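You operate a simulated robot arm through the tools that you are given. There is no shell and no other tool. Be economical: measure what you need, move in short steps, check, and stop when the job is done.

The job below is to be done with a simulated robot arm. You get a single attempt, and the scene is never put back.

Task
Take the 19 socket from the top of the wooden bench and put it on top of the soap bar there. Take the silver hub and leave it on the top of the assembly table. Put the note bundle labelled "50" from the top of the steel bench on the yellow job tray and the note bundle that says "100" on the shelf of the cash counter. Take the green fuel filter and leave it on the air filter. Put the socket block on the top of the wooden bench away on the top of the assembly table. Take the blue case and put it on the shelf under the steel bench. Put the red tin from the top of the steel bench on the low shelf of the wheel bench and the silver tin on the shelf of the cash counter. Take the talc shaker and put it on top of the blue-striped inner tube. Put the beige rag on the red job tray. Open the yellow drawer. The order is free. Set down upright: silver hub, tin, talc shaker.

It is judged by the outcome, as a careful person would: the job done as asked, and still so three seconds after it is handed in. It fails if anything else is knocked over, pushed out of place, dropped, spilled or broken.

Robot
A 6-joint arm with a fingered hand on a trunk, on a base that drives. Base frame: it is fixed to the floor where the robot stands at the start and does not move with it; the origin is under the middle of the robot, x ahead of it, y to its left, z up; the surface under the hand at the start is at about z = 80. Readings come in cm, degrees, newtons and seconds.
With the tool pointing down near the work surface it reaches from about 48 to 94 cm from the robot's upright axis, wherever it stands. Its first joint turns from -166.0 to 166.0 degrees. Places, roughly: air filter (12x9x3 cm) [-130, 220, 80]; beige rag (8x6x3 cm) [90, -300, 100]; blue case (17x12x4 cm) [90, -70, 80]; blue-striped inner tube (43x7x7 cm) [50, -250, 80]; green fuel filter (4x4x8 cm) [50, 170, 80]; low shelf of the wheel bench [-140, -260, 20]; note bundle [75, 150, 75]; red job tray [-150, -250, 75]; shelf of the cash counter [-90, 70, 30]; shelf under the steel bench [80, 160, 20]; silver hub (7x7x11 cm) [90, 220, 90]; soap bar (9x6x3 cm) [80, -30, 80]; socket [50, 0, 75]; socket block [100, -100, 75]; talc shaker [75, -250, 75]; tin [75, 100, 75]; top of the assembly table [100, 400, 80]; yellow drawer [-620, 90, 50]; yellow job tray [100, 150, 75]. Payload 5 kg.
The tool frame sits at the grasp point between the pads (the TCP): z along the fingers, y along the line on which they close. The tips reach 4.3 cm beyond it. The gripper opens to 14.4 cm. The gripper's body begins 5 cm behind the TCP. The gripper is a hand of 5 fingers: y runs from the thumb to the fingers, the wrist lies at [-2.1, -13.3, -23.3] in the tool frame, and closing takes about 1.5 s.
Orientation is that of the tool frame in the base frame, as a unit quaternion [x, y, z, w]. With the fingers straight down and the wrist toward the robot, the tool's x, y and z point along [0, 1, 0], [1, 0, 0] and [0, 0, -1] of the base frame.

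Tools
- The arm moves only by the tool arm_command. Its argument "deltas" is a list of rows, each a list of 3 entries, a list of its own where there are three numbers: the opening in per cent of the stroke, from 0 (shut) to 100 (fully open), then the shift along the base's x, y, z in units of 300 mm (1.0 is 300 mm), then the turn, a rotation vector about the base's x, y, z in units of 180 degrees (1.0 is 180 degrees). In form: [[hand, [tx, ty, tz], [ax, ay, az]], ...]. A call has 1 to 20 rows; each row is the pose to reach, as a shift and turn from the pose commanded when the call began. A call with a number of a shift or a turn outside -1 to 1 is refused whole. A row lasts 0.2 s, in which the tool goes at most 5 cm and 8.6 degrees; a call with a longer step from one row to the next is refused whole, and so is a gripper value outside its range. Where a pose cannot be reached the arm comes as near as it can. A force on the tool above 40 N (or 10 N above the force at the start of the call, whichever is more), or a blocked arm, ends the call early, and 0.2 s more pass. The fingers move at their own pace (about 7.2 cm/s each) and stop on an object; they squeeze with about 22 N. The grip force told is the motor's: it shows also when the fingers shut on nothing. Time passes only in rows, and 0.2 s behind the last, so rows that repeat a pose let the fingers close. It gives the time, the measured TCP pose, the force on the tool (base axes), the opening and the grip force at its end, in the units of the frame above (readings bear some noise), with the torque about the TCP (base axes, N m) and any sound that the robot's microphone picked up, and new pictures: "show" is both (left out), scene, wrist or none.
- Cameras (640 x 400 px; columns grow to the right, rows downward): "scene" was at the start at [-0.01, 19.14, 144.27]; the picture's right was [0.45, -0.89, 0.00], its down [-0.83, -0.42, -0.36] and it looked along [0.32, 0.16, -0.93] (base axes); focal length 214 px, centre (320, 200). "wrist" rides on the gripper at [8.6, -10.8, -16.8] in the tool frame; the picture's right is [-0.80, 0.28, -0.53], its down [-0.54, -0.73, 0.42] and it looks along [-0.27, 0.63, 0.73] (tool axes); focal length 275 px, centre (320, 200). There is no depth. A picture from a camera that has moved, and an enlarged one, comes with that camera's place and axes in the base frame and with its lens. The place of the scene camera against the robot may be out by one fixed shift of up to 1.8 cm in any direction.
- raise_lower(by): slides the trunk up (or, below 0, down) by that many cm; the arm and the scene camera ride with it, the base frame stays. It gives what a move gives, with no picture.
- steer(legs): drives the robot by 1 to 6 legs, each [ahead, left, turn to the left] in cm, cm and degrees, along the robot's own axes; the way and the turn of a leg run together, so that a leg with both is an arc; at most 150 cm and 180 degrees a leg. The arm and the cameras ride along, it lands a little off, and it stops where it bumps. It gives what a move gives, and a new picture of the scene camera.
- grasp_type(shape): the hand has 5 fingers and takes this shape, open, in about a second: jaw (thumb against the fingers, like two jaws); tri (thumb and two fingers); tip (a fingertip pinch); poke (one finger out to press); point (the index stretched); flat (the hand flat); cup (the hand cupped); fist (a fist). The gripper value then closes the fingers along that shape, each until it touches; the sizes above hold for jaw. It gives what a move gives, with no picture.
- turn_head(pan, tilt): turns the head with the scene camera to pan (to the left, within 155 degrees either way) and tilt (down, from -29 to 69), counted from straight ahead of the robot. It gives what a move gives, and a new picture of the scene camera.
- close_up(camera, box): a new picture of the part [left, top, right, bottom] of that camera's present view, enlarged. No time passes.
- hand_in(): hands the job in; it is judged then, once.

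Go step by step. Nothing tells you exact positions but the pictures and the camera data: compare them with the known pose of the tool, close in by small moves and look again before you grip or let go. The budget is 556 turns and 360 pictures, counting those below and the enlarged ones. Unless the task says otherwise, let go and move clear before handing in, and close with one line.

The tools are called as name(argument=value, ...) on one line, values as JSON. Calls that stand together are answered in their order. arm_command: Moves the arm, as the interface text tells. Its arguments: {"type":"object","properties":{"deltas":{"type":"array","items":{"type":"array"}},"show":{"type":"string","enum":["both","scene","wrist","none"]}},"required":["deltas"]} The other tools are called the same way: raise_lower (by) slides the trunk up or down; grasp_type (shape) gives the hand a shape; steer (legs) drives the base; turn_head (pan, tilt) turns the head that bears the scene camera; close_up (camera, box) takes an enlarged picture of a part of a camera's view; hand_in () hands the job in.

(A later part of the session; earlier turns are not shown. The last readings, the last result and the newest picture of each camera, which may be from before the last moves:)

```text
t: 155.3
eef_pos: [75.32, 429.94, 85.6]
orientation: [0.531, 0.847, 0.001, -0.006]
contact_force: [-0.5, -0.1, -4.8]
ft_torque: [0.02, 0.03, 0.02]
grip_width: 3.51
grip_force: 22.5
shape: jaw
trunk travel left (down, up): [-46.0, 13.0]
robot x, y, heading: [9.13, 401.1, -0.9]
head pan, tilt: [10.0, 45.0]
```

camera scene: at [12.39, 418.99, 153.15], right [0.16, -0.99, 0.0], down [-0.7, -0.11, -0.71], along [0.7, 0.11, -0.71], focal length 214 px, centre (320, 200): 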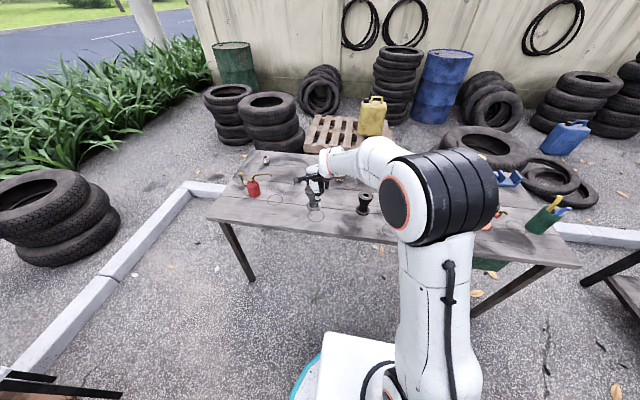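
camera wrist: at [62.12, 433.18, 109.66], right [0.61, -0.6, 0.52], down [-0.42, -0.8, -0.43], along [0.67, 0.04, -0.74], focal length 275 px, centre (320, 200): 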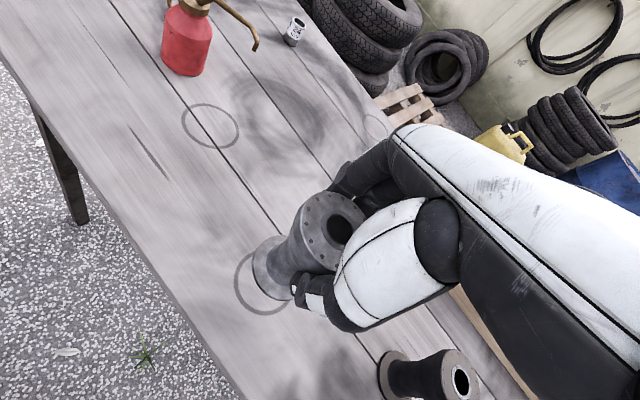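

arm_command(deltas=[[0, [0, 0, -0.01], [0, 0, 0]], [0, [0, 0, -0.02], [0, 0, 0]], [0, [0, 0, -0.02], [0, 0, 0]]], show="none")

arm_command(deltas=[[0, [0, 0, -0.01], [0, 0, 0]], [0, [0, 0, -0.02], [0, 0, 0]], [0, [0, 0, -0.02], [0, 0, 0]]], show="none")

arm_command(deltas=[[0, [0, 0, -0.01], [0, 0, 0]], [0, [0, 0, -0.02], [0, 0, 0]], [0, [0, 0, -0.02], [0, 0, 0]]], show="none")

close_up(camera="wrist", box=[180, 180, 340, 330])

```text
t: 156.1
eef_pos: [75.4, 430.04, 84.99]
orientation: [0.532, 0.847, 0.001, -0.007]
contact_force: [-0.6, 0.1, -4.3]
ft_torque: [-0.05, 0.0, -0.01]
grip_width: 3.46
grip_force: 22.2
shape: jaw
trunk travel left (down, up): [-46.0, 13.0]
robot x, y, heading: [9.23, 400.92, -0.8]
head pan, tilt: [10.0, 45.0]
```

```text
t: 156.9
eef_pos: [75.33, 429.99, 84.62]
orientation: [0.531, 0.847, 0.003, -0.005]
contact_force: [-1.5, -3.3, 12.0]
ft_torque: [0.02, -0.06, -0.03]
grip_width: 3.56
grip_force: 22.0
shape: jaw
trunk travel left (down, up): [-46.0, 13.0]
robot x, y, heading: [9.05, 401.33, -1.1]
head pan, tilt: [10.0, 45.0]
```

```text
t: 157.7
eef_pos: [75.18, 429.88, 83.99]
orientation: [0.531, 0.847, 0.002, -0.004]
contact_force: [1.6, -3.6, 20.3]
ft_torque: [0.01, -0.32, -0.08]
grip_width: 3.59
grip_force: 22.7
shape: jaw
trunk travel left (down, up): [-46.0, 13.0]
robot x, y, heading: [8.93, 401.08, -1.1]
head pan, tilt: [10.0, 45.0]
```

```text
2.67 times, centred on (260, 255) of wrist
camera zoom: at [61.88, 432.71, 101.12], right [0.6, -0.6, 0.53], down [-0.42, -0.8, -0.43], along [0.68, 0.04, -0.73], focal length 734 px, centre (480, 53)
```

zoom: 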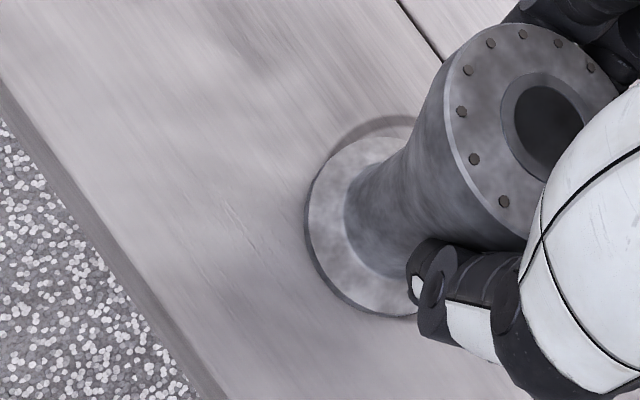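

Contact at about 84.6. I release and rise.

arm_command(deltas=[[0, [0, 0, 0.015], [0, 0, 0]], [28, [0, 0, 0.015], [0, 0, 0]], [34, [0, 0, 0.015], [0, 0, 0]], [45, [0, 0, 0.015], [0, 0, 0]], [60, [0, 0, 0.015], [0, 0, 0]], [70, [0, 0, 0.015], [0, 0, 0]], [70, [0, 0, 0.1], [0, 0, 0]], [70, [0, 0, 0.25], [0, 0, 0]], [70, [0, 0, 0.4], [0, 0, 0]], [70, [0, 0, 0.55], [0, 0, 0]], [70, [0, 0, 0.7], [0, 0, 0]]], show="both")

```text
t: 160.1
eef_pos: [75.2, 430.03, 104.55]
orientation: [0.531, 0.847, -0.001, -0.007]
contact_force: [-0.1, -0.2, -0.2]
ft_torque: [0.02, -0.02, -0.02]
grip_width: 10.04
grip_force: 0.1
shape: jaw
trunk travel left (down, up): [-46.0, 13.0]
robot x, y, heading: [9.15, 401.08, -0.7]
head pan, tilt: [10.0, 45.0]
camera scene: at [12.31, 418.95, 153.15], right [0.16, -0.99, 0.0], down [-0.7, -0.11, -0.71], along [0.7, 0.11, -0.71], focal length 214 px, centre (320, 200)
camera wrist: at [62.0, 432.93, 121.69], right [0.61, -0.6, 0.52], down [-0.42, -0.8, -0.42], along [0.67, 0.04, -0.74], focal length 275 px, centre (320, 200)
```

scene: 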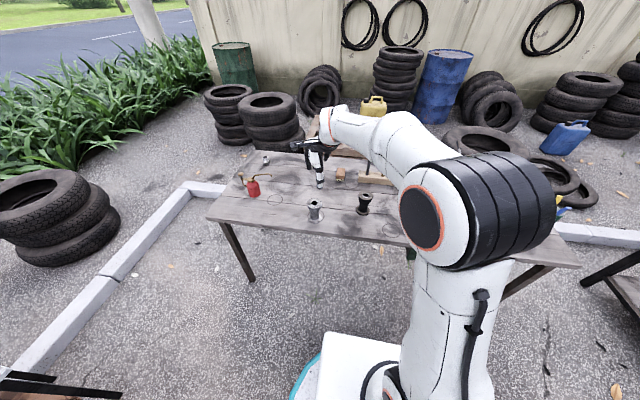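
wrist: 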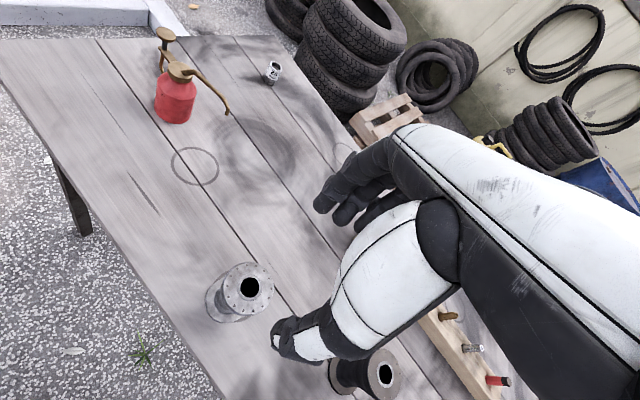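

The hub stands upright. Next, back to the steel bench for the notes and tins.

arm_command(deltas=[[70, [-0.1, 0, 0.1], [0, 0, -0.03]], [70, [-0.2, -0.05, 0.2], [0, 0, -0.06]], [70, [-0.3, -0.15, 0.3], [0, 0, -0.09]], [70, [-0.4, -0.3, 0.4], [0, 0, -0.12]], [70, [-0.4, -0.45, 0.5], [0, 0, -0.13]], [70, [-0.4, -0.6, 0.5], [0, 0, -0.13]], [70, [-0.4, -0.75, 0.5], [0, 0, -0.13]], [70, [-0.4, -0.9, 0.5], [0, 0, -0.13]]], show="none")

steer(legs=[[-15, 0, 0.8], [0, -130, 0], [0, -125, 0]])

turn_head(pan=0, tilt=50)

```text
refused: row 3 steps farther than a row can; nothing moved
```

```text
t: 171.0
eef_pos: [59.91, 233.29, 104.78]
orientation: [0.517, 0.856, 0.004, -0.009]
contact_force: [-3.7, 1.2, -0.3]
ft_torque: [-0.09, 0.04, -0.01]
grip_width: 9.95
grip_force: 0.0
shape: jaw
trunk travel left (down, up): [-46.0, 13.0]
robot x, y, heading: [-5.24, 201.77, 0.9]
head pan, tilt: [10.0, 45.0]
stopped in leg 3: the force on the tool passed its limit at 42 N (the readings are from after the stop); the commanded pose is now the measured one
camera scene: at [-2.52, 219.74, 153.17], right [0.19, -0.98, 0.0], down [-0.69, -0.13, -0.71], along [0.69, 0.13, -0.71], focal length 214 px, centre (320, 200)
```

scene: 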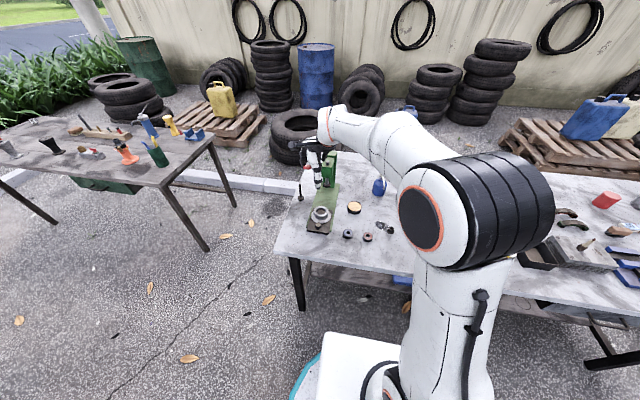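

```text
t: 171.7
eef_pos: [59.74, 233.32, 104.84]
orientation: [0.517, 0.856, 0.004, -0.007]
contact_force: [-2.5, 2.2, 0.8]
ft_torque: [-0.07, -0.02, 0.01]
grip_width: 9.96
grip_force: 0.0
shape: jaw
trunk travel left (down, up): [-46.0, 13.0]
robot x, y, heading: [-5.08, 201.68, 0.8]
head pan, tilt: [0.0, 50.0]
camera scene: at [-2.82, 218.37, 152.46], right [0.01, -1.0, 0.0], down [-0.77, -0.01, -0.64], along [0.64, 0.01, -0.77], focal length 214 px, centre (320, 200)
```

scene: 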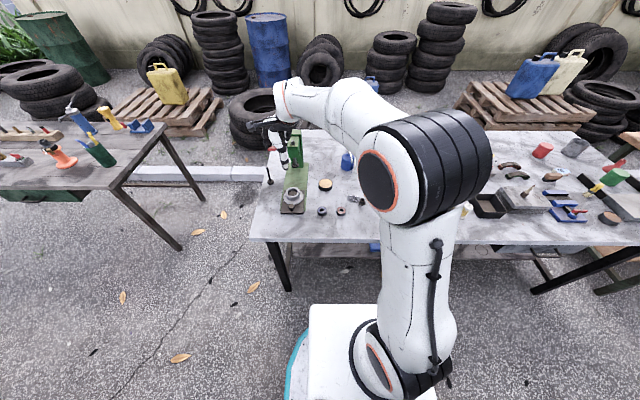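

The arm move was refused and the drive then brushed the hand against the press at the bench. I check what it touched.

close_up(camera="scene", box=[240, 100, 336, 220])

close_up(camera="wrist", box=[0, 0, 640, 400])

```text
3.33 times, centred on (288, 160) of scene
camera zoom: at [-2.82, 218.37, 152.46], right [0.01, -1.0, 0.0], down [-0.77, -0.01, -0.64], along [0.64, 0.01, -0.77], focal length 715 px, centre (427, 333)
```

zoom: 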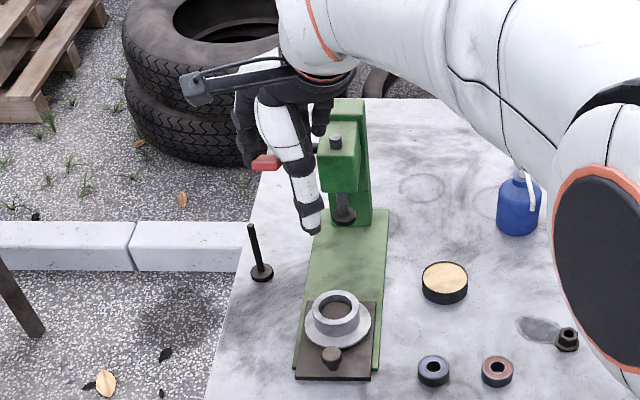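

```text
1.00 times, centred on (320, 200) of wrist (not enlarged: the box is as wide or as high as the picture)
camera zoom: at [46.5, 235.55, 121.9], right [0.63, -0.58, 0.52], down [-0.39, -0.81, -0.43], along [0.67, 0.07, -0.74], focal length 275 px, centre (320, 200)
```

zoom: 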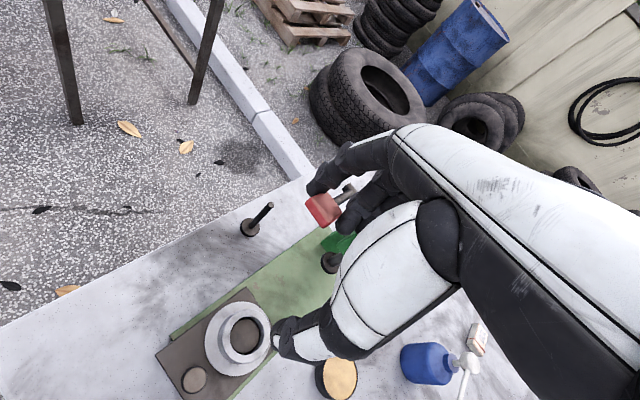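

The press has not moved; only its lever end was touched. I back away from the lever (+y), then go up.

arm_command(deltas=[[70, [0, 0.05, 0], [0, 0, 0]], [70, [0, 0.12, 0], [0, 0, 0]], [70, [0, 0.12, 0.1], [0, 0, 0]], [70, [0, 0.12, 0.22], [0, 0, 0]], [70, [0, 0.12, 0.35], [0, 0, 0]], [70, [0, 0.12, 0.5], [0, 0, 0]], [70, [0, 0.12, 0.6], [0, 0, 0]]], show="none")

close_up(camera="scene", box=[240, 100, 336, 220])

```text
t: 172.3
eef_pos: [60.07, 234.08, 104.51]
orientation: [0.523, 0.852, -0.001, -0.007]
contact_force: [-5.9, -18.8, 3.6]
ft_torque: [-0.32, -0.05, -0.83]
grip_width: 9.5
grip_force: 0.0
shape: jaw
trunk travel left (down, up): [-46.0, 13.0]
robot x, y, heading: [-5.38, 201.75, 0.3]
head pan, tilt: [0.0, 50.0]
stopped in row 2: the force on the tool passed its limit at 48 N (the readings are from after the stop); the commanded pose is now the measured one
```

```text
3.33 times, centred on (288, 160) of scene
camera zoom: at [-2.83, 217.97, 152.5], right [0.01, -1.0, 0.0], down [-0.77, 0.0, -0.64], along [0.64, 0.01, -0.77], focal length 715 px, centre (427, 333)
```

zoom: 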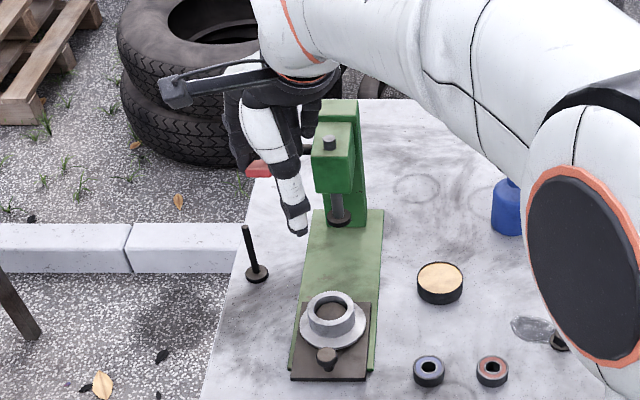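

Blocked in +y; the fingers straddle the lever from above, so I ease back and go straight up slowly.

arm_command(deltas=[[70, [0, -0.02, 0], [0, 0, 0]], [70, [0, -0.025, 0.01], [0, 0, 0]], [70, [0, -0.025, 0.03], [0, 0, 0]], [70, [0, -0.025, 0.05], [0, 0, 0]]], show="wrist")

```text
t: 173.3
eef_pos: [60.35, 233.87, 106.22]
orientation: [0.521, 0.854, 0.002, -0.005]
contact_force: [1.5, -8.2, 1.2]
ft_torque: [-0.27, 0.12, -0.37]
grip_width: 9.76
grip_force: 0.0
shape: jaw
trunk travel left (down, up): [-46.0, 13.0]
robot x, y, heading: [-5.25, 202.04, 0.6]
head pan, tilt: [0.0, 50.0]
camera wrist: at [46.89, 236.34, 123.18], right [0.62, -0.58, 0.53], down [-0.4, -0.81, -0.43], along [0.68, 0.05, -0.74], focal length 275 px, centre (320, 200)
```

wrist: 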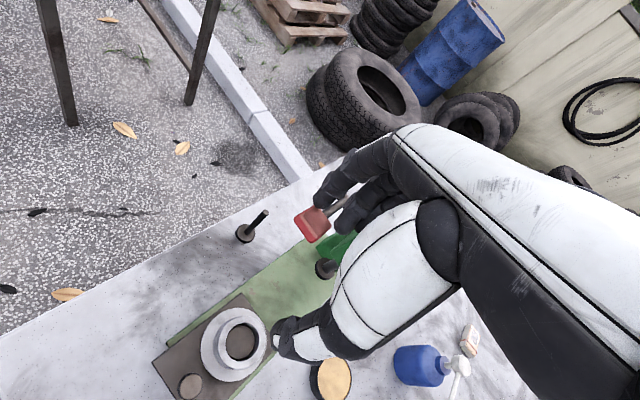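

arm_command(deltas=[[70, [0, -0.015, 0.03], [0, 0, 0]], [70, [0, -0.015, 0.06], [0, 0, 0]], [70, [0, -0.015, 0.1], [0, 0, 0]], [70, [0, -0.015, 0.15], [0, 0, 0]]], show="wrist")

```text
t: 174.3
eef_pos: [60.12, 233.29, 110.44]
orientation: [0.521, 0.853, -0.001, -0.007]
contact_force: [0.1, 0.6, -0.2]
ft_torque: [0.01, 0.03, 0.0]
grip_width: 10.09
grip_force: 0.0
shape: jaw
trunk travel left (down, up): [-46.0, 13.0]
robot x, y, heading: [-5.28, 201.19, 0.1]
head pan, tilt: [0.0, 50.0]
camera wrist: at [46.82, 235.83, 127.47], right [0.62, -0.58, 0.52], down [-0.4, -0.81, -0.42], along [0.67, 0.05, -0.74], focal length 275 px, centre (320, 200)
```

wrist: 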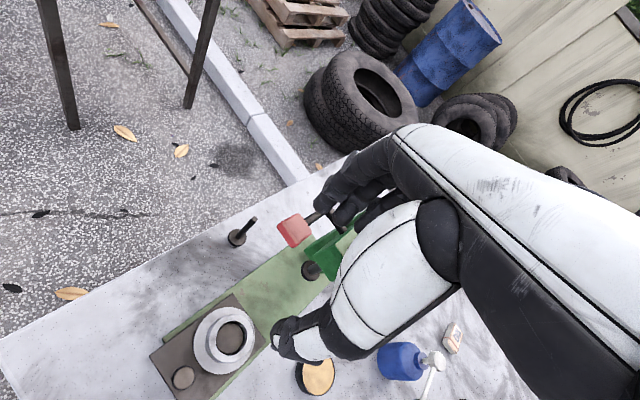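

Free of force. I rise further and check the press.

arm_command(deltas=[[70, [0, 0, 0.12], [0, 0, 0]], [70, [0, 0, 0.24], [0, 0, 0]], [70, [0, 0, 0.36], [0, 0, 0]], [70, [0, 0, 0.42], [0, 0, 0]], [70, [0, 0, 0.42], [0, 0, 0]]], show="none")

close_up(camera="scene", box=[240, 80, 368, 220])

```text
t: 175.5
eef_pos: [60.11, 233.17, 122.95]
orientation: [0.521, 0.853, 0.0, -0.007]
contact_force: [0.6, 0.2, -0.6]
ft_torque: [-0.02, 0.0, -0.02]
grip_width: 10.07
grip_force: 0.0
shape: jaw
trunk travel left (down, up): [-46.0, 13.0]
robot x, y, heading: [-4.99, 201.75, 0.6]
head pan, tilt: [0.0, 50.0]
```

```text
2.86 times, centred on (304, 150) of scene
camera zoom: at [-2.71, 218.24, 152.46], right [0.01, -1.0, 0.0], down [-0.77, -0.01, -0.64], along [0.64, 0.0, -0.77], focal length 613 px, centre (366, 343)
```

zoom: 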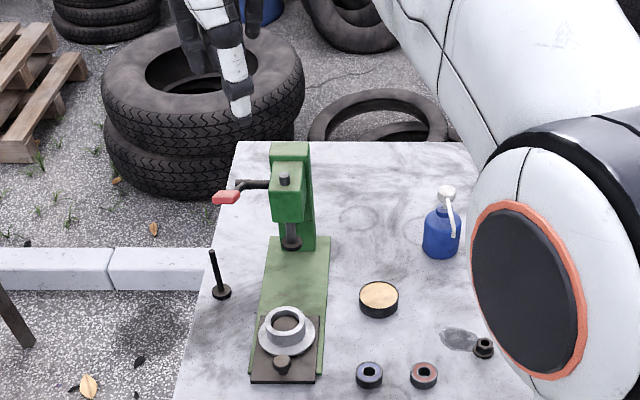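

The press looks unchanged. I bring the hand back in front of the robot, high up.

arm_command(deltas=[[70, [0, -0.13, 0], [0, 0, -0.03]], [70, [0, -0.26, 0], [0, 0, -0.06]], [70, [0, -0.39, 0], [0, 0, -0.09]], [70, [0, -0.52, 0], [0, 0, -0.12]], [70, [0, -0.65, 0], [0, 0, -0.15]], [70, [0, -0.78, 0], [0, 0, -0.15]], [70, [0, -0.9, 0], [0, 0, -0.15]], [70, [0, -0.9, 0], [0, 0, -0.15]]], show="none")

```text
t: 177.3
eef_pos: [60.44, 206.07, 123.01]
orientation: [0.706, 0.708, 0.001, -0.007]
contact_force: [-0.5, -0.7, 0.2]
ft_torque: [0.03, 0.01, -0.01]
grip_width: 10.06
grip_force: 0.0
shape: jaw
trunk travel left (down, up): [-46.0, 13.0]
robot x, y, heading: [-5.26, 201.72, 0.5]
head pan, tilt: [0.0, 50.0]
```

steer(legs=[[0, -50, -0.5]])

close_up(camera="scene", box=[200, 100, 360, 200])

close_up(camera="wrist", box=[0, 0, 640, 400])

```text
t: 180.2
eef_pos: [60.3, 155.02, 123.0]
orientation: [0.713, 0.701, 0.001, -0.006]
contact_force: [0.3, 0.7, 0.5]
ft_torque: [0.04, -0.02, -0.01]
grip_width: 10.08
grip_force: 0.0
shape: jaw
trunk travel left (down, up): [-46.0, 13.0]
robot x, y, heading: [-5.69, 151.58, -0.5]
head pan, tilt: [0.0, 50.0]
camera scene: at [-2.5, 168.23, 152.46], right [-0.01, -1.0, 0.0], down [-0.77, 0.01, -0.64], along [0.64, -0.01, -0.77], focal length 214 px, centre (320, 200)
```

scene: 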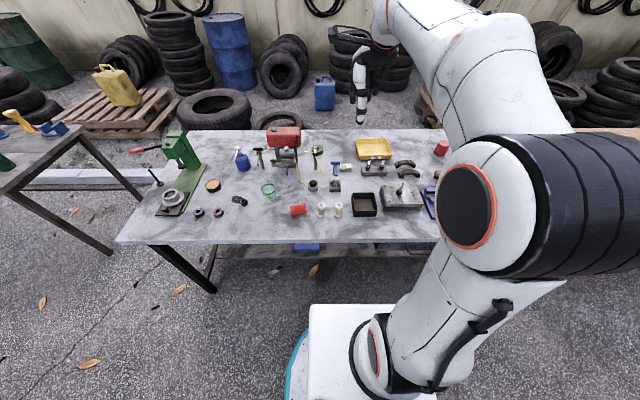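

```text
4.00 times, centred on (280, 150) of scene
camera zoom: at [-2.5, 168.23, 152.46], right [-0.01, -1.0, 0.0], down [-0.77, 0.01, -0.64], along [0.64, -0.01, -0.77], focal length 858 px, centre (480, 400)
```

zoom: 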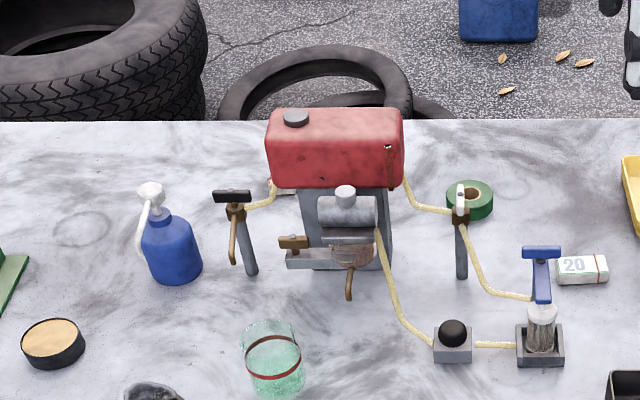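

```text
1.00 times, centred on (320, 200) of wrist (not enlarged: the box is as wide or as high as the picture)
camera zoom: at [49.84, 163.53, 140.14], right [0.28, -0.81, 0.52], down [-0.74, -0.53, -0.42], along [0.62, -0.27, -0.74], focal length 275 px, centre (320, 200)
```

zoom: 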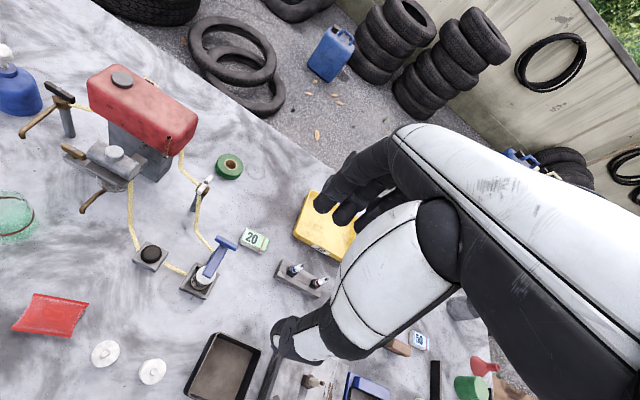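

I see a "20" bundle here (not wanted) and a white bundle further right. I move right to view the rest of the bench.

steer(legs=[[0, -38, 0.5]])

close_up(camera="scene", box=[200, 100, 440, 250])

close_up(camera="wrist", box=[0, 0, 640, 400])

```text
t: 182.7
eef_pos: [60.23, 117.0, 123.03]
orientation: [0.707, 0.707, 0.001, -0.006]
contact_force: [0.3, 0.7, -0.3]
ft_torque: [0.0, -0.01, 0.04]
grip_width: 10.09
grip_force: 0.0
shape: jaw
trunk travel left (down, up): [-46.0, 13.0]
robot x, y, heading: [-5.38, 112.82, 0.2]
head pan, tilt: [0.0, 50.0]
camera scene: at [-2.83, 129.21, 152.47], right [0.01, -1.0, 0.0], down [-0.77, 0.0, -0.64], along [0.64, 0.0, -0.77], focal length 214 px, centre (320, 200)
```

scene: 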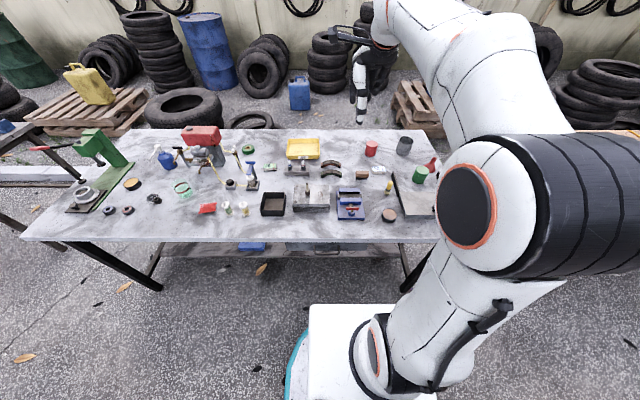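

```text
2.67 times, centred on (320, 175) of scene
camera zoom: at [-2.83, 129.21, 152.47], right [0.01, -1.0, 0.0], down [-0.77, 0.0, -0.64], along [0.64, 0.0, -0.77], focal length 572 px, centre (320, 267)
```

zoom: 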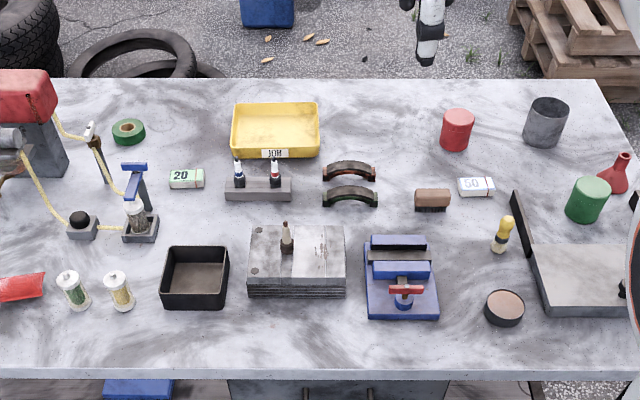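

```text
1.00 times, centred on (320, 200) of wrist (not enlarged: the box is as wide or as high as the picture)
camera zoom: at [49.56, 125.33, 140.14], right [0.29, -0.8, 0.52], down [-0.73, -0.54, -0.42], along [0.62, -0.26, -0.74], focal length 275 px, centre (320, 200)
```

zoom: 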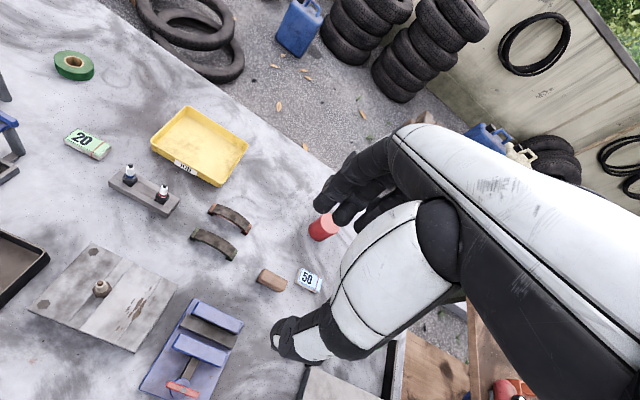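

close_up(camera="scene", box=[256, 150, 304, 180])

close_up(camera="scene", box=[340, 150, 420, 200])

```text
13.33 times, centred on (280, 165) of scene
camera zoom: at [-2.83, 129.21, 152.47], right [0.01, -1.0, 0.0], down [-0.77, 0.0, -0.64], along [0.64, 0.0, -0.77], focal length 2860 px, centre (853, 667)
```

zoom: 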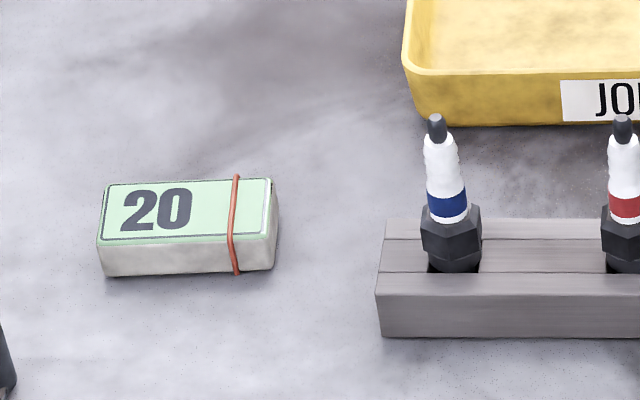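

```text
8.00 times, centred on (380, 175) of scene
camera zoom: at [-2.83, 129.21, 152.47], right [0.01, -1.0, 0.0], down [-0.77, 0.0, -0.64], along [0.64, 0.0, -0.77], focal length 1716 px, centre (-160, 400)
```

zoom: 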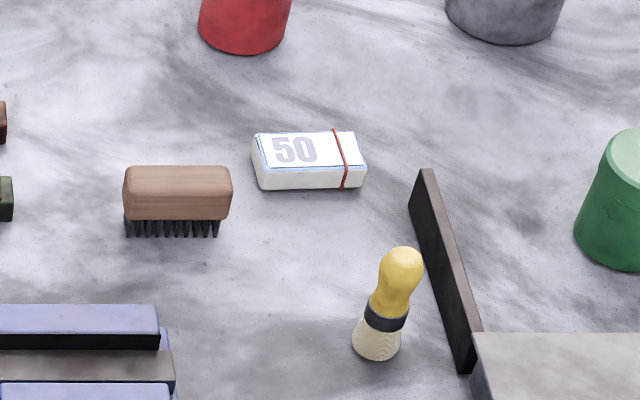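

The "50" bundle lies at about (74.8, 100.2), the yellow job tray at (92, 138). I move closer and use the tip grip.

grasp_type(shape="tip")

steer(legs=[[13, 0, 0]])

```text
t: 183.6
eef_pos: [60.28, 116.97, 123.03]
orientation: [0.707, 0.707, 0.002, -0.006]
contact_force: [0.4, -0.8, 1.2]
ft_torque: [-0.01, 0.0, 0.04]
grip_width: 14.4
grip_force: 0.0
shape: tip
trunk travel left (down, up): [-46.0, 13.0]
robot x, y, heading: [-5.06, 112.63, 0.5]
head pan, tilt: [0.0, 50.0]
```

```text
t: 184.9
eef_pos: [73.84, 117.38, 122.9]
orientation: [0.705, 0.709, 0.001, -0.007]
contact_force: [-0.1, 0.5, -0.6]
ft_torque: [-0.01, 0.03, 0.02]
grip_width: 14.44
grip_force: 0.1
shape: tip
trunk travel left (down, up): [-46.0, 13.0]
robot x, y, heading: [8.07, 112.66, 0.5]
head pan, tilt: [0.0, 50.0]
camera scene: at [10.67, 129.35, 152.46], right [0.01, -1.0, 0.0], down [-0.77, -0.01, -0.64], along [0.64, 0.01, -0.77], focal length 214 px, centre (320, 200)
```

scene: 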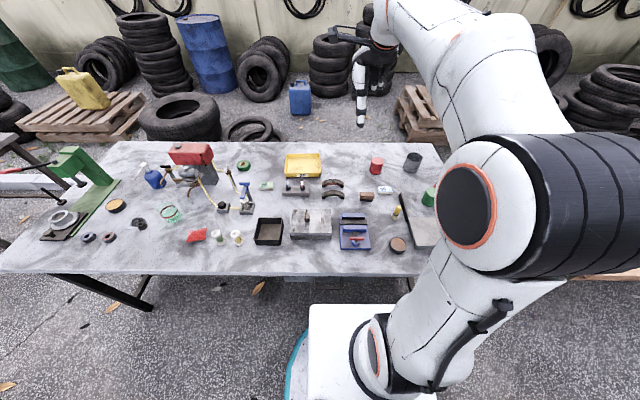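

arm_command(deltas=[[45, [0.01, -0.13, -0.05], [0, 0, 0.02]], [45, [0.02, -0.27, -0.1], [0, 0, 0.04]], [45, [0.03, -0.4, -0.18], [0, 0, 0.04]], [45, [0.04, -0.51, -0.28], [0, 0, 0.04]], [45, [0.04, -0.56, -0.4], [0, 0, 0.04]], [45, [0.04, -0.56, -0.53], [0, 0, 0.04]], [45, [0.04, -0.56, -0.68], [0, 0, 0.04]], [45, [0.04, -0.56, -0.78], [0, 0, 0.04]], [45, [0.04, -0.56, -0.78], [0, 0, 0.04]]], show="wrist")

close_up(camera="wrist", box=[160, 150, 400, 300])

```text
t: 186.9
eef_pos: [75.26, 100.56, 99.94]
orientation: [0.66, 0.752, 0.001, -0.006]
contact_force: [0.9, 0.0, -0.8]
ft_torque: [0.01, 0.0, 0.0]
grip_width: 6.51
grip_force: 0.1
shape: tip
trunk travel left (down, up): [-46.0, 13.0]
robot x, y, heading: [8.16, 112.71, 0.6]
head pan, tilt: [0.0, 50.0]
camera wrist: at [63.52, 107.5, 117.06], right [0.39, -0.76, 0.52], down [-0.65, -0.63, -0.42], along [0.65, -0.18, -0.74], focal length 275 px, centre (320, 200)
```

wrist: 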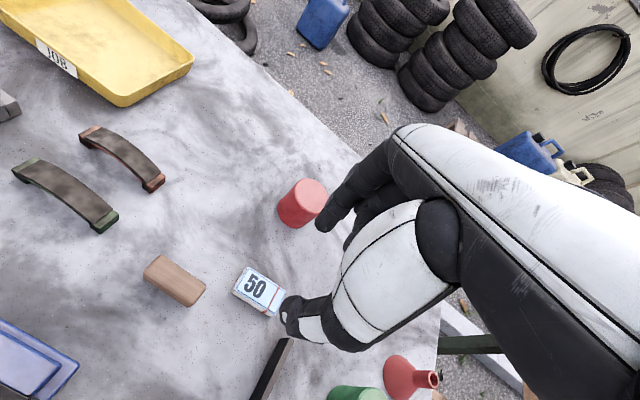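

```text
2.67 times, centred on (280, 225) of wrist
camera zoom: at [63.52, 107.5, 117.06], right [0.39, -0.76, 0.52], down [-0.65, -0.63, -0.42], along [0.65, -0.18, -0.74], focal length 734 px, centre (427, 133)
```

zoom: 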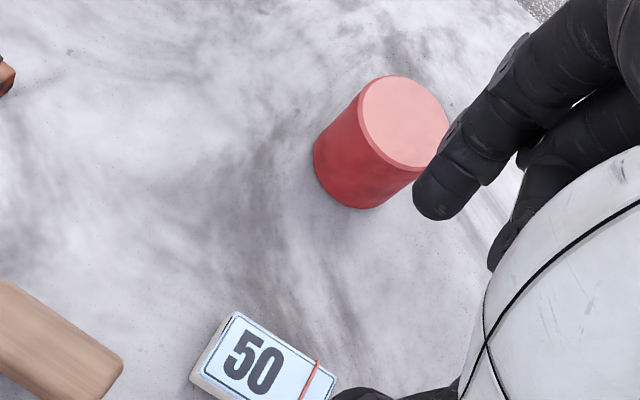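

Aligned. I lower carefully to the bundle.

arm_command(deltas=[[45, [0.003, -0.012, -0.12], [0, 0, 0]], [45, [0.003, -0.012, -0.24], [0, 0, 0]], [45, [0.003, -0.012, -0.36], [0, 0, 0]], [45, [0.003, -0.012, -0.46], [0, 0, 0]], [45, [0.003, -0.012, -0.46], [0, 0, 0]]], show="none")

close_up(camera="wrist", box=[220, 180, 380, 330])

close_up(camera="scene", box=[352, 160, 416, 220])

```text
t: 188.1
eef_pos: [74.73, 100.08, 85.84]
orientation: [0.659, 0.752, 0.001, -0.006]
contact_force: [0.5, -0.4, 0.4]
ft_torque: [0.01, 0.0, -0.01]
grip_width: 6.52
grip_force: 0.1
shape: tip
trunk travel left (down, up): [-46.0, 13.0]
robot x, y, heading: [7.9, 112.6, 0.7]
head pan, tilt: [0.0, 50.0]
```

```text
2.67 times, centred on (300, 255) of wrist
camera zoom: at [63.18, 107.04, 102.94], right [0.39, -0.76, 0.52], down [-0.65, -0.63, -0.42], along [0.65, -0.18, -0.74], focal length 734 px, centre (373, 53)
```

zoom: 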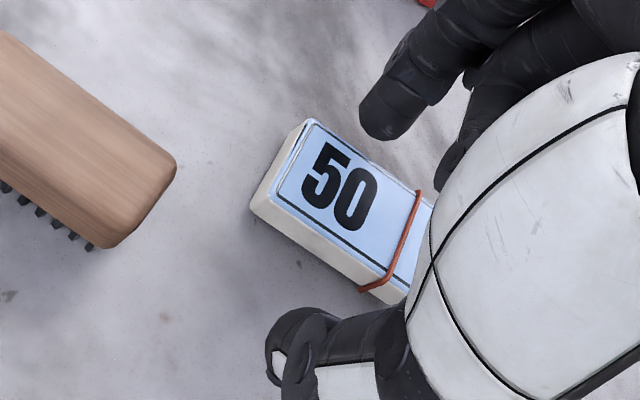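

```text
6.67 times, centred on (384, 190) of scene
camera zoom: at [10.63, 129.34, 152.46], right [0.01, -1.0, 0.0], down [-0.77, -0.01, -0.64], along [0.64, 0.01, -0.77], focal length 1430 px, centre (-107, 267)
```

zoom: 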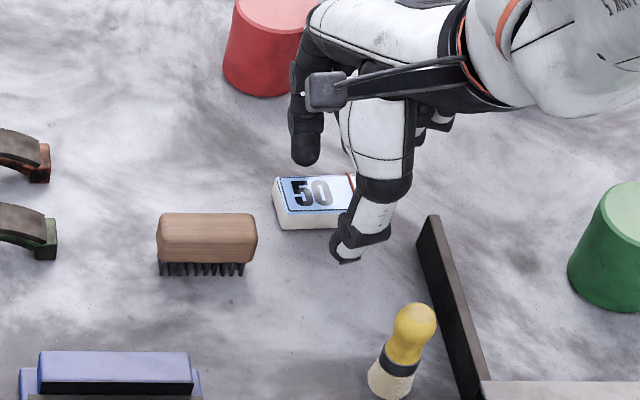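

arm_command(deltas=[[45, [0.01, 0, -0.02], [0, 0, 0]], [45, [0.01, 0, -0.035], [0, 0, 0]], [30, [0.01, 0, -0.035], [0, 0, 0]], [0, [0.01, 0, -0.035], [0, 0, 0]], [0, [0.01, 0, -0.035], [0, 0, 0]], [0, [0.01, 0, -0.035], [0, 0, 0]], [0, [0.01, 0, -0.035], [0, 0, 0]]], show="none")

close_up(camera="wrist", box=[220, 180, 380, 330])

```text
t: 189.7
eef_pos: [75.11, 100.26, 84.8]
orientation: [0.659, 0.752, 0.001, -0.007]
contact_force: [-0.3, 0.1, -0.6]
ft_torque: [0.0, 0.01, -0.05]
grip_width: 3.12
grip_force: 21.3
shape: tip
trunk travel left (down, up): [-46.0, 13.0]
robot x, y, heading: [7.96, 112.86, 0.6]
head pan, tilt: [0.0, 50.0]
```

```text
2.67 times, centred on (300, 255) of wrist
camera zoom: at [63.52, 107.13, 101.87], right [0.39, -0.76, 0.52], down [-0.65, -0.63, -0.42], along [0.65, -0.18, -0.74], focal length 734 px, centre (373, 53)
```

zoom: 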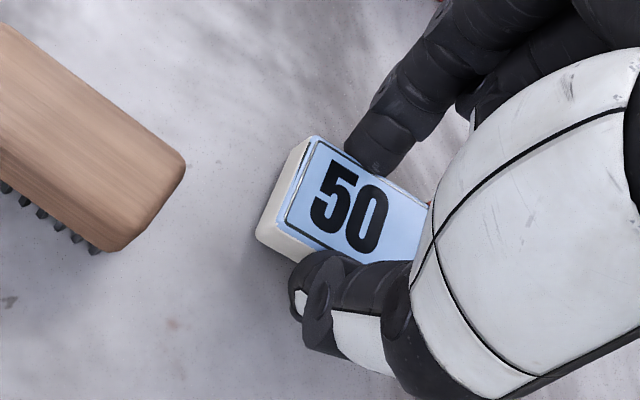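

Gripped. I lift and move toward the yellow tray.

arm_command(deltas=[[0, [0, 0, 0.05], [0, 0, 0]], [0, [0, 0, 0.15], [0, 0, 0]], [0, [0, 0, 0.3], [0, 0, 0]], [0, [0, 0, 0.45], [0, 0, 0]], [0, [0, 0.05, 0.6], [0, 0, 0]], [0, [0, 0.2, 0.63], [0, 0, 0]], [0, [0, 0.36, 0.63], [0, 0, 0]], [0, [0, 0.52, 0.63], [0, 0, 0]], [0, [0, 0.68, 0.63], [0, 0, 0]], [0, [0, 0.84, 0.63], [0, 0, 0]], [0, [0, 1.0, 0.63], [0, 0, 0]], [0, [0, 1.0, 0.63], [0, 0, 0]]], show="none")

steer(legs=[[4, 8, 0]])

close_up(camera="wrist", box=[0, 0, 640, 400])

```text
t: 192.3
eef_pos: [75.36, 130.47, 103.42]
orientation: [0.659, 0.752, 0.001, -0.005]
contact_force: [-0.3, 0.7, -0.1]
ft_torque: [-0.02, 0.01, 0.02]
grip_width: 3.15
grip_force: 22.5
shape: tip
trunk travel left (down, up): [-46.0, 13.0]
robot x, y, heading: [8.32, 112.81, 0.6]
head pan, tilt: [0.0, 50.0]
```

```text
t: 193.4
eef_pos: [79.11, 138.9, 103.5]
orientation: [0.659, 0.753, 0.001, -0.006]
contact_force: [-0.1, -0.3, 0.1]
ft_torque: [-0.03, 0.02, 0.0]
grip_width: 3.15
grip_force: 21.7
shape: tip
trunk travel left (down, up): [-46.0, 13.0]
robot x, y, heading: [11.63, 121.02, 0.7]
head pan, tilt: [0.0, 50.0]
camera scene: at [14.36, 137.73, 152.46], right [0.01, -1.0, 0.0], down [-0.77, -0.01, -0.64], along [0.64, 0.01, -0.77], focal length 214 px, centre (320, 200)
```

scene: 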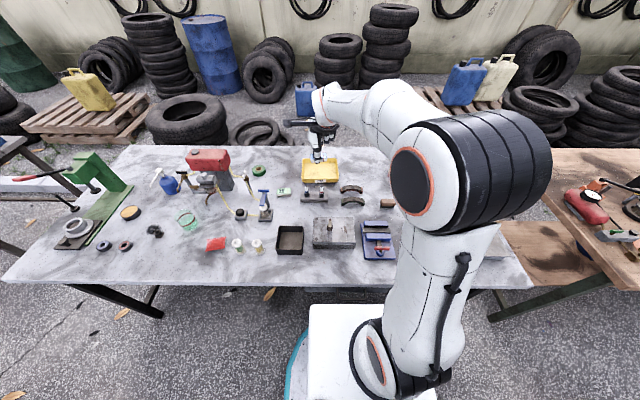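

```text
1.00 times, centred on (320, 200) of wrist (not enlarged: the box is as wide or as high as the picture)
camera zoom: at [67.49, 145.69, 120.5], right [0.39, -0.76, 0.52], down [-0.65, -0.63, -0.42], along [0.65, -0.18, -0.74], focal length 275 px, centre (320, 200)
```

zoom: 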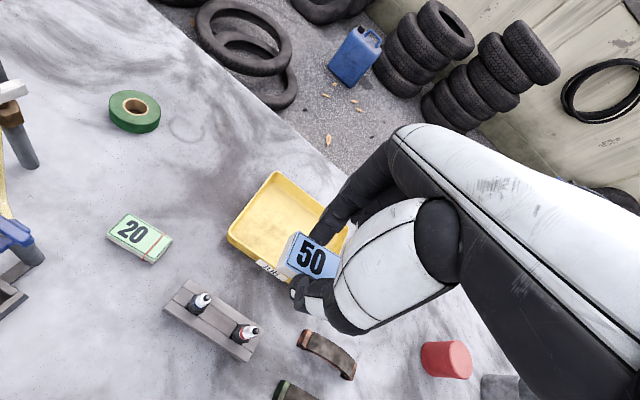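

arm_command(deltas=[[0, [0.14, 0, 0], [0, 0, 0]], [0, [0.28, 0, 0], [0, 0, 0]], [0, [0.42, -0.01, -0.03], [0, 0, 0]], [0, [0.433, -0.01, -0.15], [0, 0, 0]], [0, [0.433, -0.01, -0.3], [0, 0, 0]], [0, [0.433, -0.01, -0.43], [0, 0, 0]], [0, [0.433, -0.01, -0.43], [0, 0, 0]]], show="wrist")

close_up(camera="scene", box=[280, 130, 376, 190])

```text
t: 195.0
eef_pos: [92.27, 138.26, 90.62]
orientation: [0.658, 0.753, 0.001, -0.007]
contact_force: [0.4, -0.5, -0.5]
ft_torque: [0.02, 0.02, -0.02]
grip_width: 3.16
grip_force: 22.3
shape: tip
trunk travel left (down, up): [-46.0, 13.0]
robot x, y, heading: [11.66, 121.05, 1.0]
head pan, tilt: [0.0, 50.0]
camera wrist: at [80.56, 145.09, 107.71], right [0.39, -0.76, 0.52], down [-0.65, -0.63, -0.42], along [0.65, -0.18, -0.74], focal length 275 px, centre (320, 200)
```

wrist: 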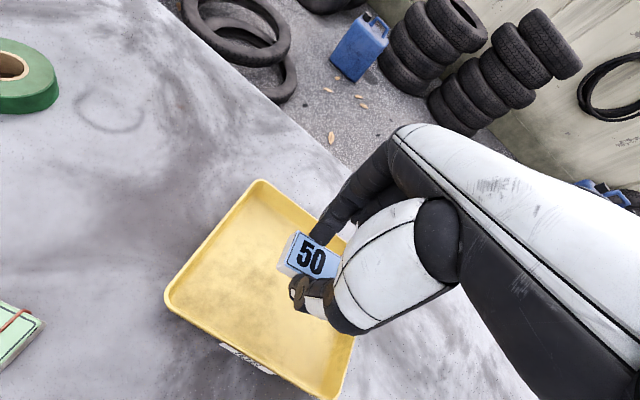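

```text
6.67 times, centred on (328, 160) of scene
camera zoom: at [14.37, 137.7, 152.46], right [0.01, -1.0, 0.0], down [-0.77, -0.01, -0.64], along [0.64, 0.01, -0.77], focal length 1430 px, centre (267, 467)
```

zoom: 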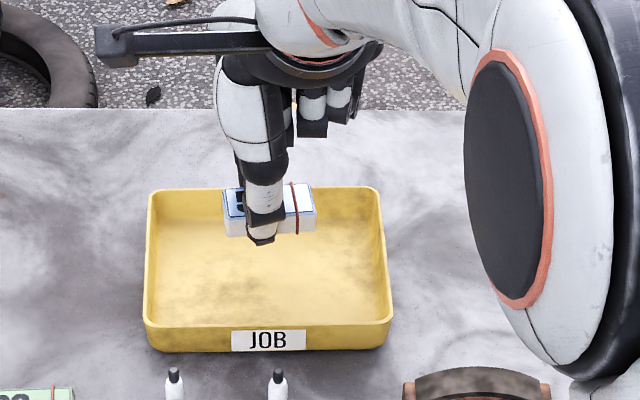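

arm_command(deltas=[[0, [0, 0, -0.05], [0, 0, 0]], [0, [0, 0, -0.1], [0, 0, 0]], [0, [0, 0, -0.13], [0, 0, 0]], [0, [0, 0, -0.13], [0, 0, 0]]], show="none")

arm_command(deltas=[[0, [0, 0, -0.01], [0, 0, 0]], [0, [0, 0, -0.02], [0, 0, 0]], [0, [0, 0, -0.02], [0, 0, 0]]], show="none")

```text
t: 196.0
eef_pos: [92.19, 138.49, 86.57]
orientation: [0.657, 0.753, 0.001, -0.007]
contact_force: [0.2, -0.6, -0.6]
ft_torque: [-0.03, -0.02, 0.01]
grip_width: 3.17
grip_force: 22.1
shape: tip
trunk travel left (down, up): [-46.0, 13.0]
robot x, y, heading: [11.6, 121.03, 0.8]
head pan, tilt: [0.0, 50.0]
```

```text
t: 196.8
eef_pos: [92.14, 138.49, 86.12]
orientation: [0.659, 0.752, 0.0, -0.006]
contact_force: [0.1, -0.1, -0.1]
ft_torque: [-0.01, -0.02, -0.01]
grip_width: 3.13
grip_force: 22.1
shape: tip
trunk travel left (down, up): [-46.0, 13.0]
robot x, y, heading: [11.73, 121.16, 0.9]
head pan, tilt: [0.0, 50.0]
```

arm_command(deltas=[[0, [0, 0, -0.01], [0, 0, 0]], [0, [0, 0, -0.02], [0, 0, 0]], [0, [0, 0, -0.02], [0, 0, 0]]], show="none")

arm_command(deltas=[[0, [0, 0, -0.01], [0, 0, 0]], [0, [0, 0, -0.01], [0, 0, 0]]], show="none")

```text
t: 197.6
eef_pos: [92.15, 138.41, 85.33]
orientation: [0.659, 0.752, 0.001, -0.006]
contact_force: [-0.2, 0.2, -0.7]
ft_torque: [-0.01, -0.01, -0.03]
grip_width: 3.16
grip_force: 22.0
shape: tip
trunk travel left (down, up): [-46.0, 13.0]
robot x, y, heading: [11.83, 121.08, 1.0]
head pan, tilt: [0.0, 50.0]
```

```text
t: 198.2
eef_pos: [92.1, 138.42, 85.14]
orientation: [0.658, 0.753, 0.001, -0.006]
contact_force: [0.4, -0.3, 3.2]
ft_torque: [-0.04, -0.04, -0.01]
grip_width: 3.15
grip_force: 21.8
shape: tip
trunk travel left (down, up): [-46.0, 13.0]
robot x, y, heading: [11.69, 121.19, 0.5]
head pan, tilt: [0.0, 50.0]
```

Contact. I release and rise.

arm_command(deltas=[[26, [0, 0, 0.005], [0, 0, 0]], [34, [0, 0, 0.005], [0, 0, 0]], [42, [0, 0, 0.005], [0, 0, 0]], [42, [0, 0, 0.005], [0, 0, 0]], [42, [0, 0, 0.1], [0, 0, 0]], [42, [0, 0, 0.25], [0, 0, 0]], [42, [0, 0, 0.4], [0, 0, 0]], [42, [0, 0, 0.55], [0, 0, 0]], [42, [-0.1, 0, 0.7], [0, 0, 0]], [42, [-0.2, 0, 0.82], [0, 0, 0]]], show="wrist")

```text
refused: row 9 steps farther than a row can; nothing moved
```

arm_command(deltas=[[26, [0, 0, 0.005], [0, 0, 0]], [34, [0, 0, 0.005], [0, 0, 0]], [42, [0, 0, 0.005], [0, 0, 0]], [42, [0, 0, 0.005], [0, 0, 0]], [42, [0, 0, 0.1], [0, 0, 0]], [42, [0, 0, 0.25], [0, 0, 0]], [42, [0, 0, 0.4], [0, 0, 0]], [42, [0, 0, 0.55], [0, 0, 0]], [42, [-0.1, 0, 0.65], [0, 0, 0]], [42, [-0.2, 0, 0.75], [0, 0, 0]], [42, [-0.3, 0, 0.85], [0, 0, 0]]], show="wrist")

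```text
t: 200.6
eef_pos: [82.81, 138.62, 110.6]
orientation: [0.659, 0.752, 0.0, -0.007]
contact_force: [-0.1, 0.7, 0.5]
ft_torque: [0.03, 0.03, 0.0]
grip_width: 5.99
grip_force: 0.0
shape: tip
trunk travel left (down, up): [-46.0, 13.0]
robot x, y, heading: [11.52, 121.29, 0.9]
head pan, tilt: [0.0, 50.0]
camera wrist: at [71.16, 145.45, 127.74], right [0.39, -0.76, 0.52], down [-0.65, -0.63, -0.42], along [0.65, -0.18, -0.74], focal length 275 px, centre (320, 200)
```

wrist: 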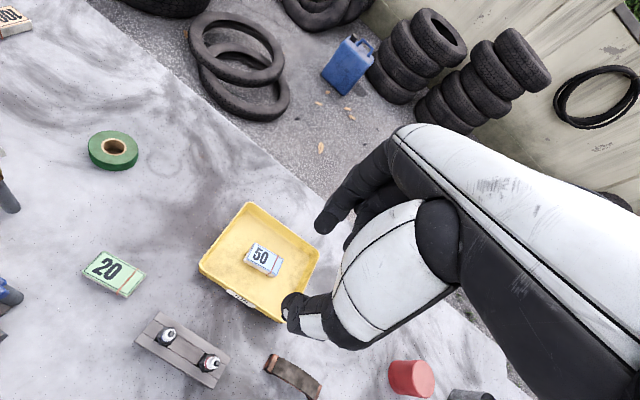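

The "50" bundle is on the yellow tray. A "100" bundle shows at the rear near (99, 193), behind the tank. I drive left, hand high, to view it.

steer(legs=[[0, 58, -0.8]])

close_up(camera="wrist", box=[0, 0, 640, 400])

close_up(camera="scene", box=[220, 90, 400, 210])

```text
t: 203.8
eef_pos: [82.88, 195.28, 110.61]
orientation: [0.663, 0.748, 0.0, -0.006]
contact_force: [0.2, 0.7, -0.4]
ft_torque: [-0.03, -0.01, 0.03]
grip_width: 6.06
grip_force: 0.0
shape: tip
trunk travel left (down, up): [-46.0, 13.0]
robot x, y, heading: [11.77, 178.86, -0.1]
head pan, tilt: [0.0, 50.0]
camera scene: at [14.24, 195.26, 152.46], right [0.0, -1.0, 0.0], down [-0.77, 0.0, -0.64], along [0.64, 0.0, -0.77], focal length 214 px, centre (320, 200)
```

scene: 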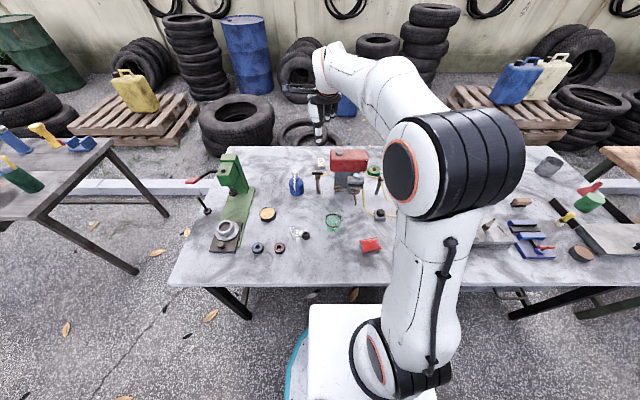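

```text
1.00 times, centred on (320, 200) of wrist (not enlarged: the box is as wide or as high as the picture)
camera zoom: at [71.25, 202.28, 127.7], right [0.38, -0.76, 0.52], down [-0.66, -0.62, -0.42], along [0.65, -0.18, -0.74], focal length 275 px, centre (320, 200)
```

zoom: 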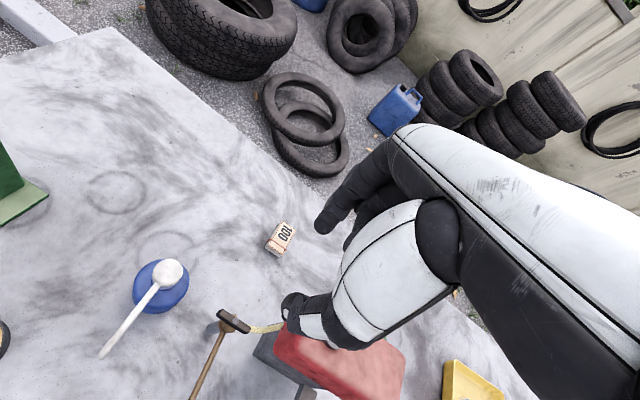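

```text
3.33 times, centred on (310, 150) of scene
camera zoom: at [14.24, 195.26, 152.46], right [0.0, -1.0, 0.0], down [-0.77, 0.0, -0.64], along [0.64, 0.0, -0.77], focal length 715 px, centre (353, 367)
```

zoom: 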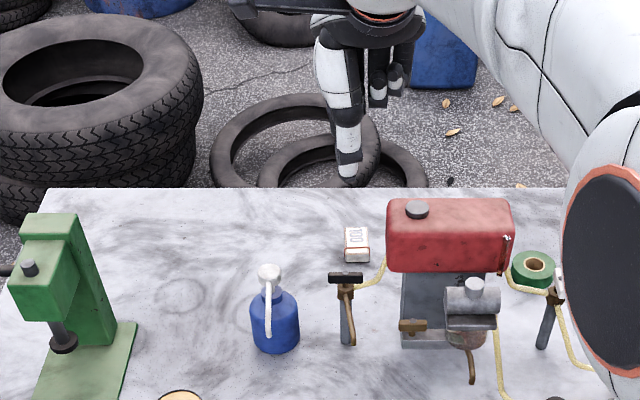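

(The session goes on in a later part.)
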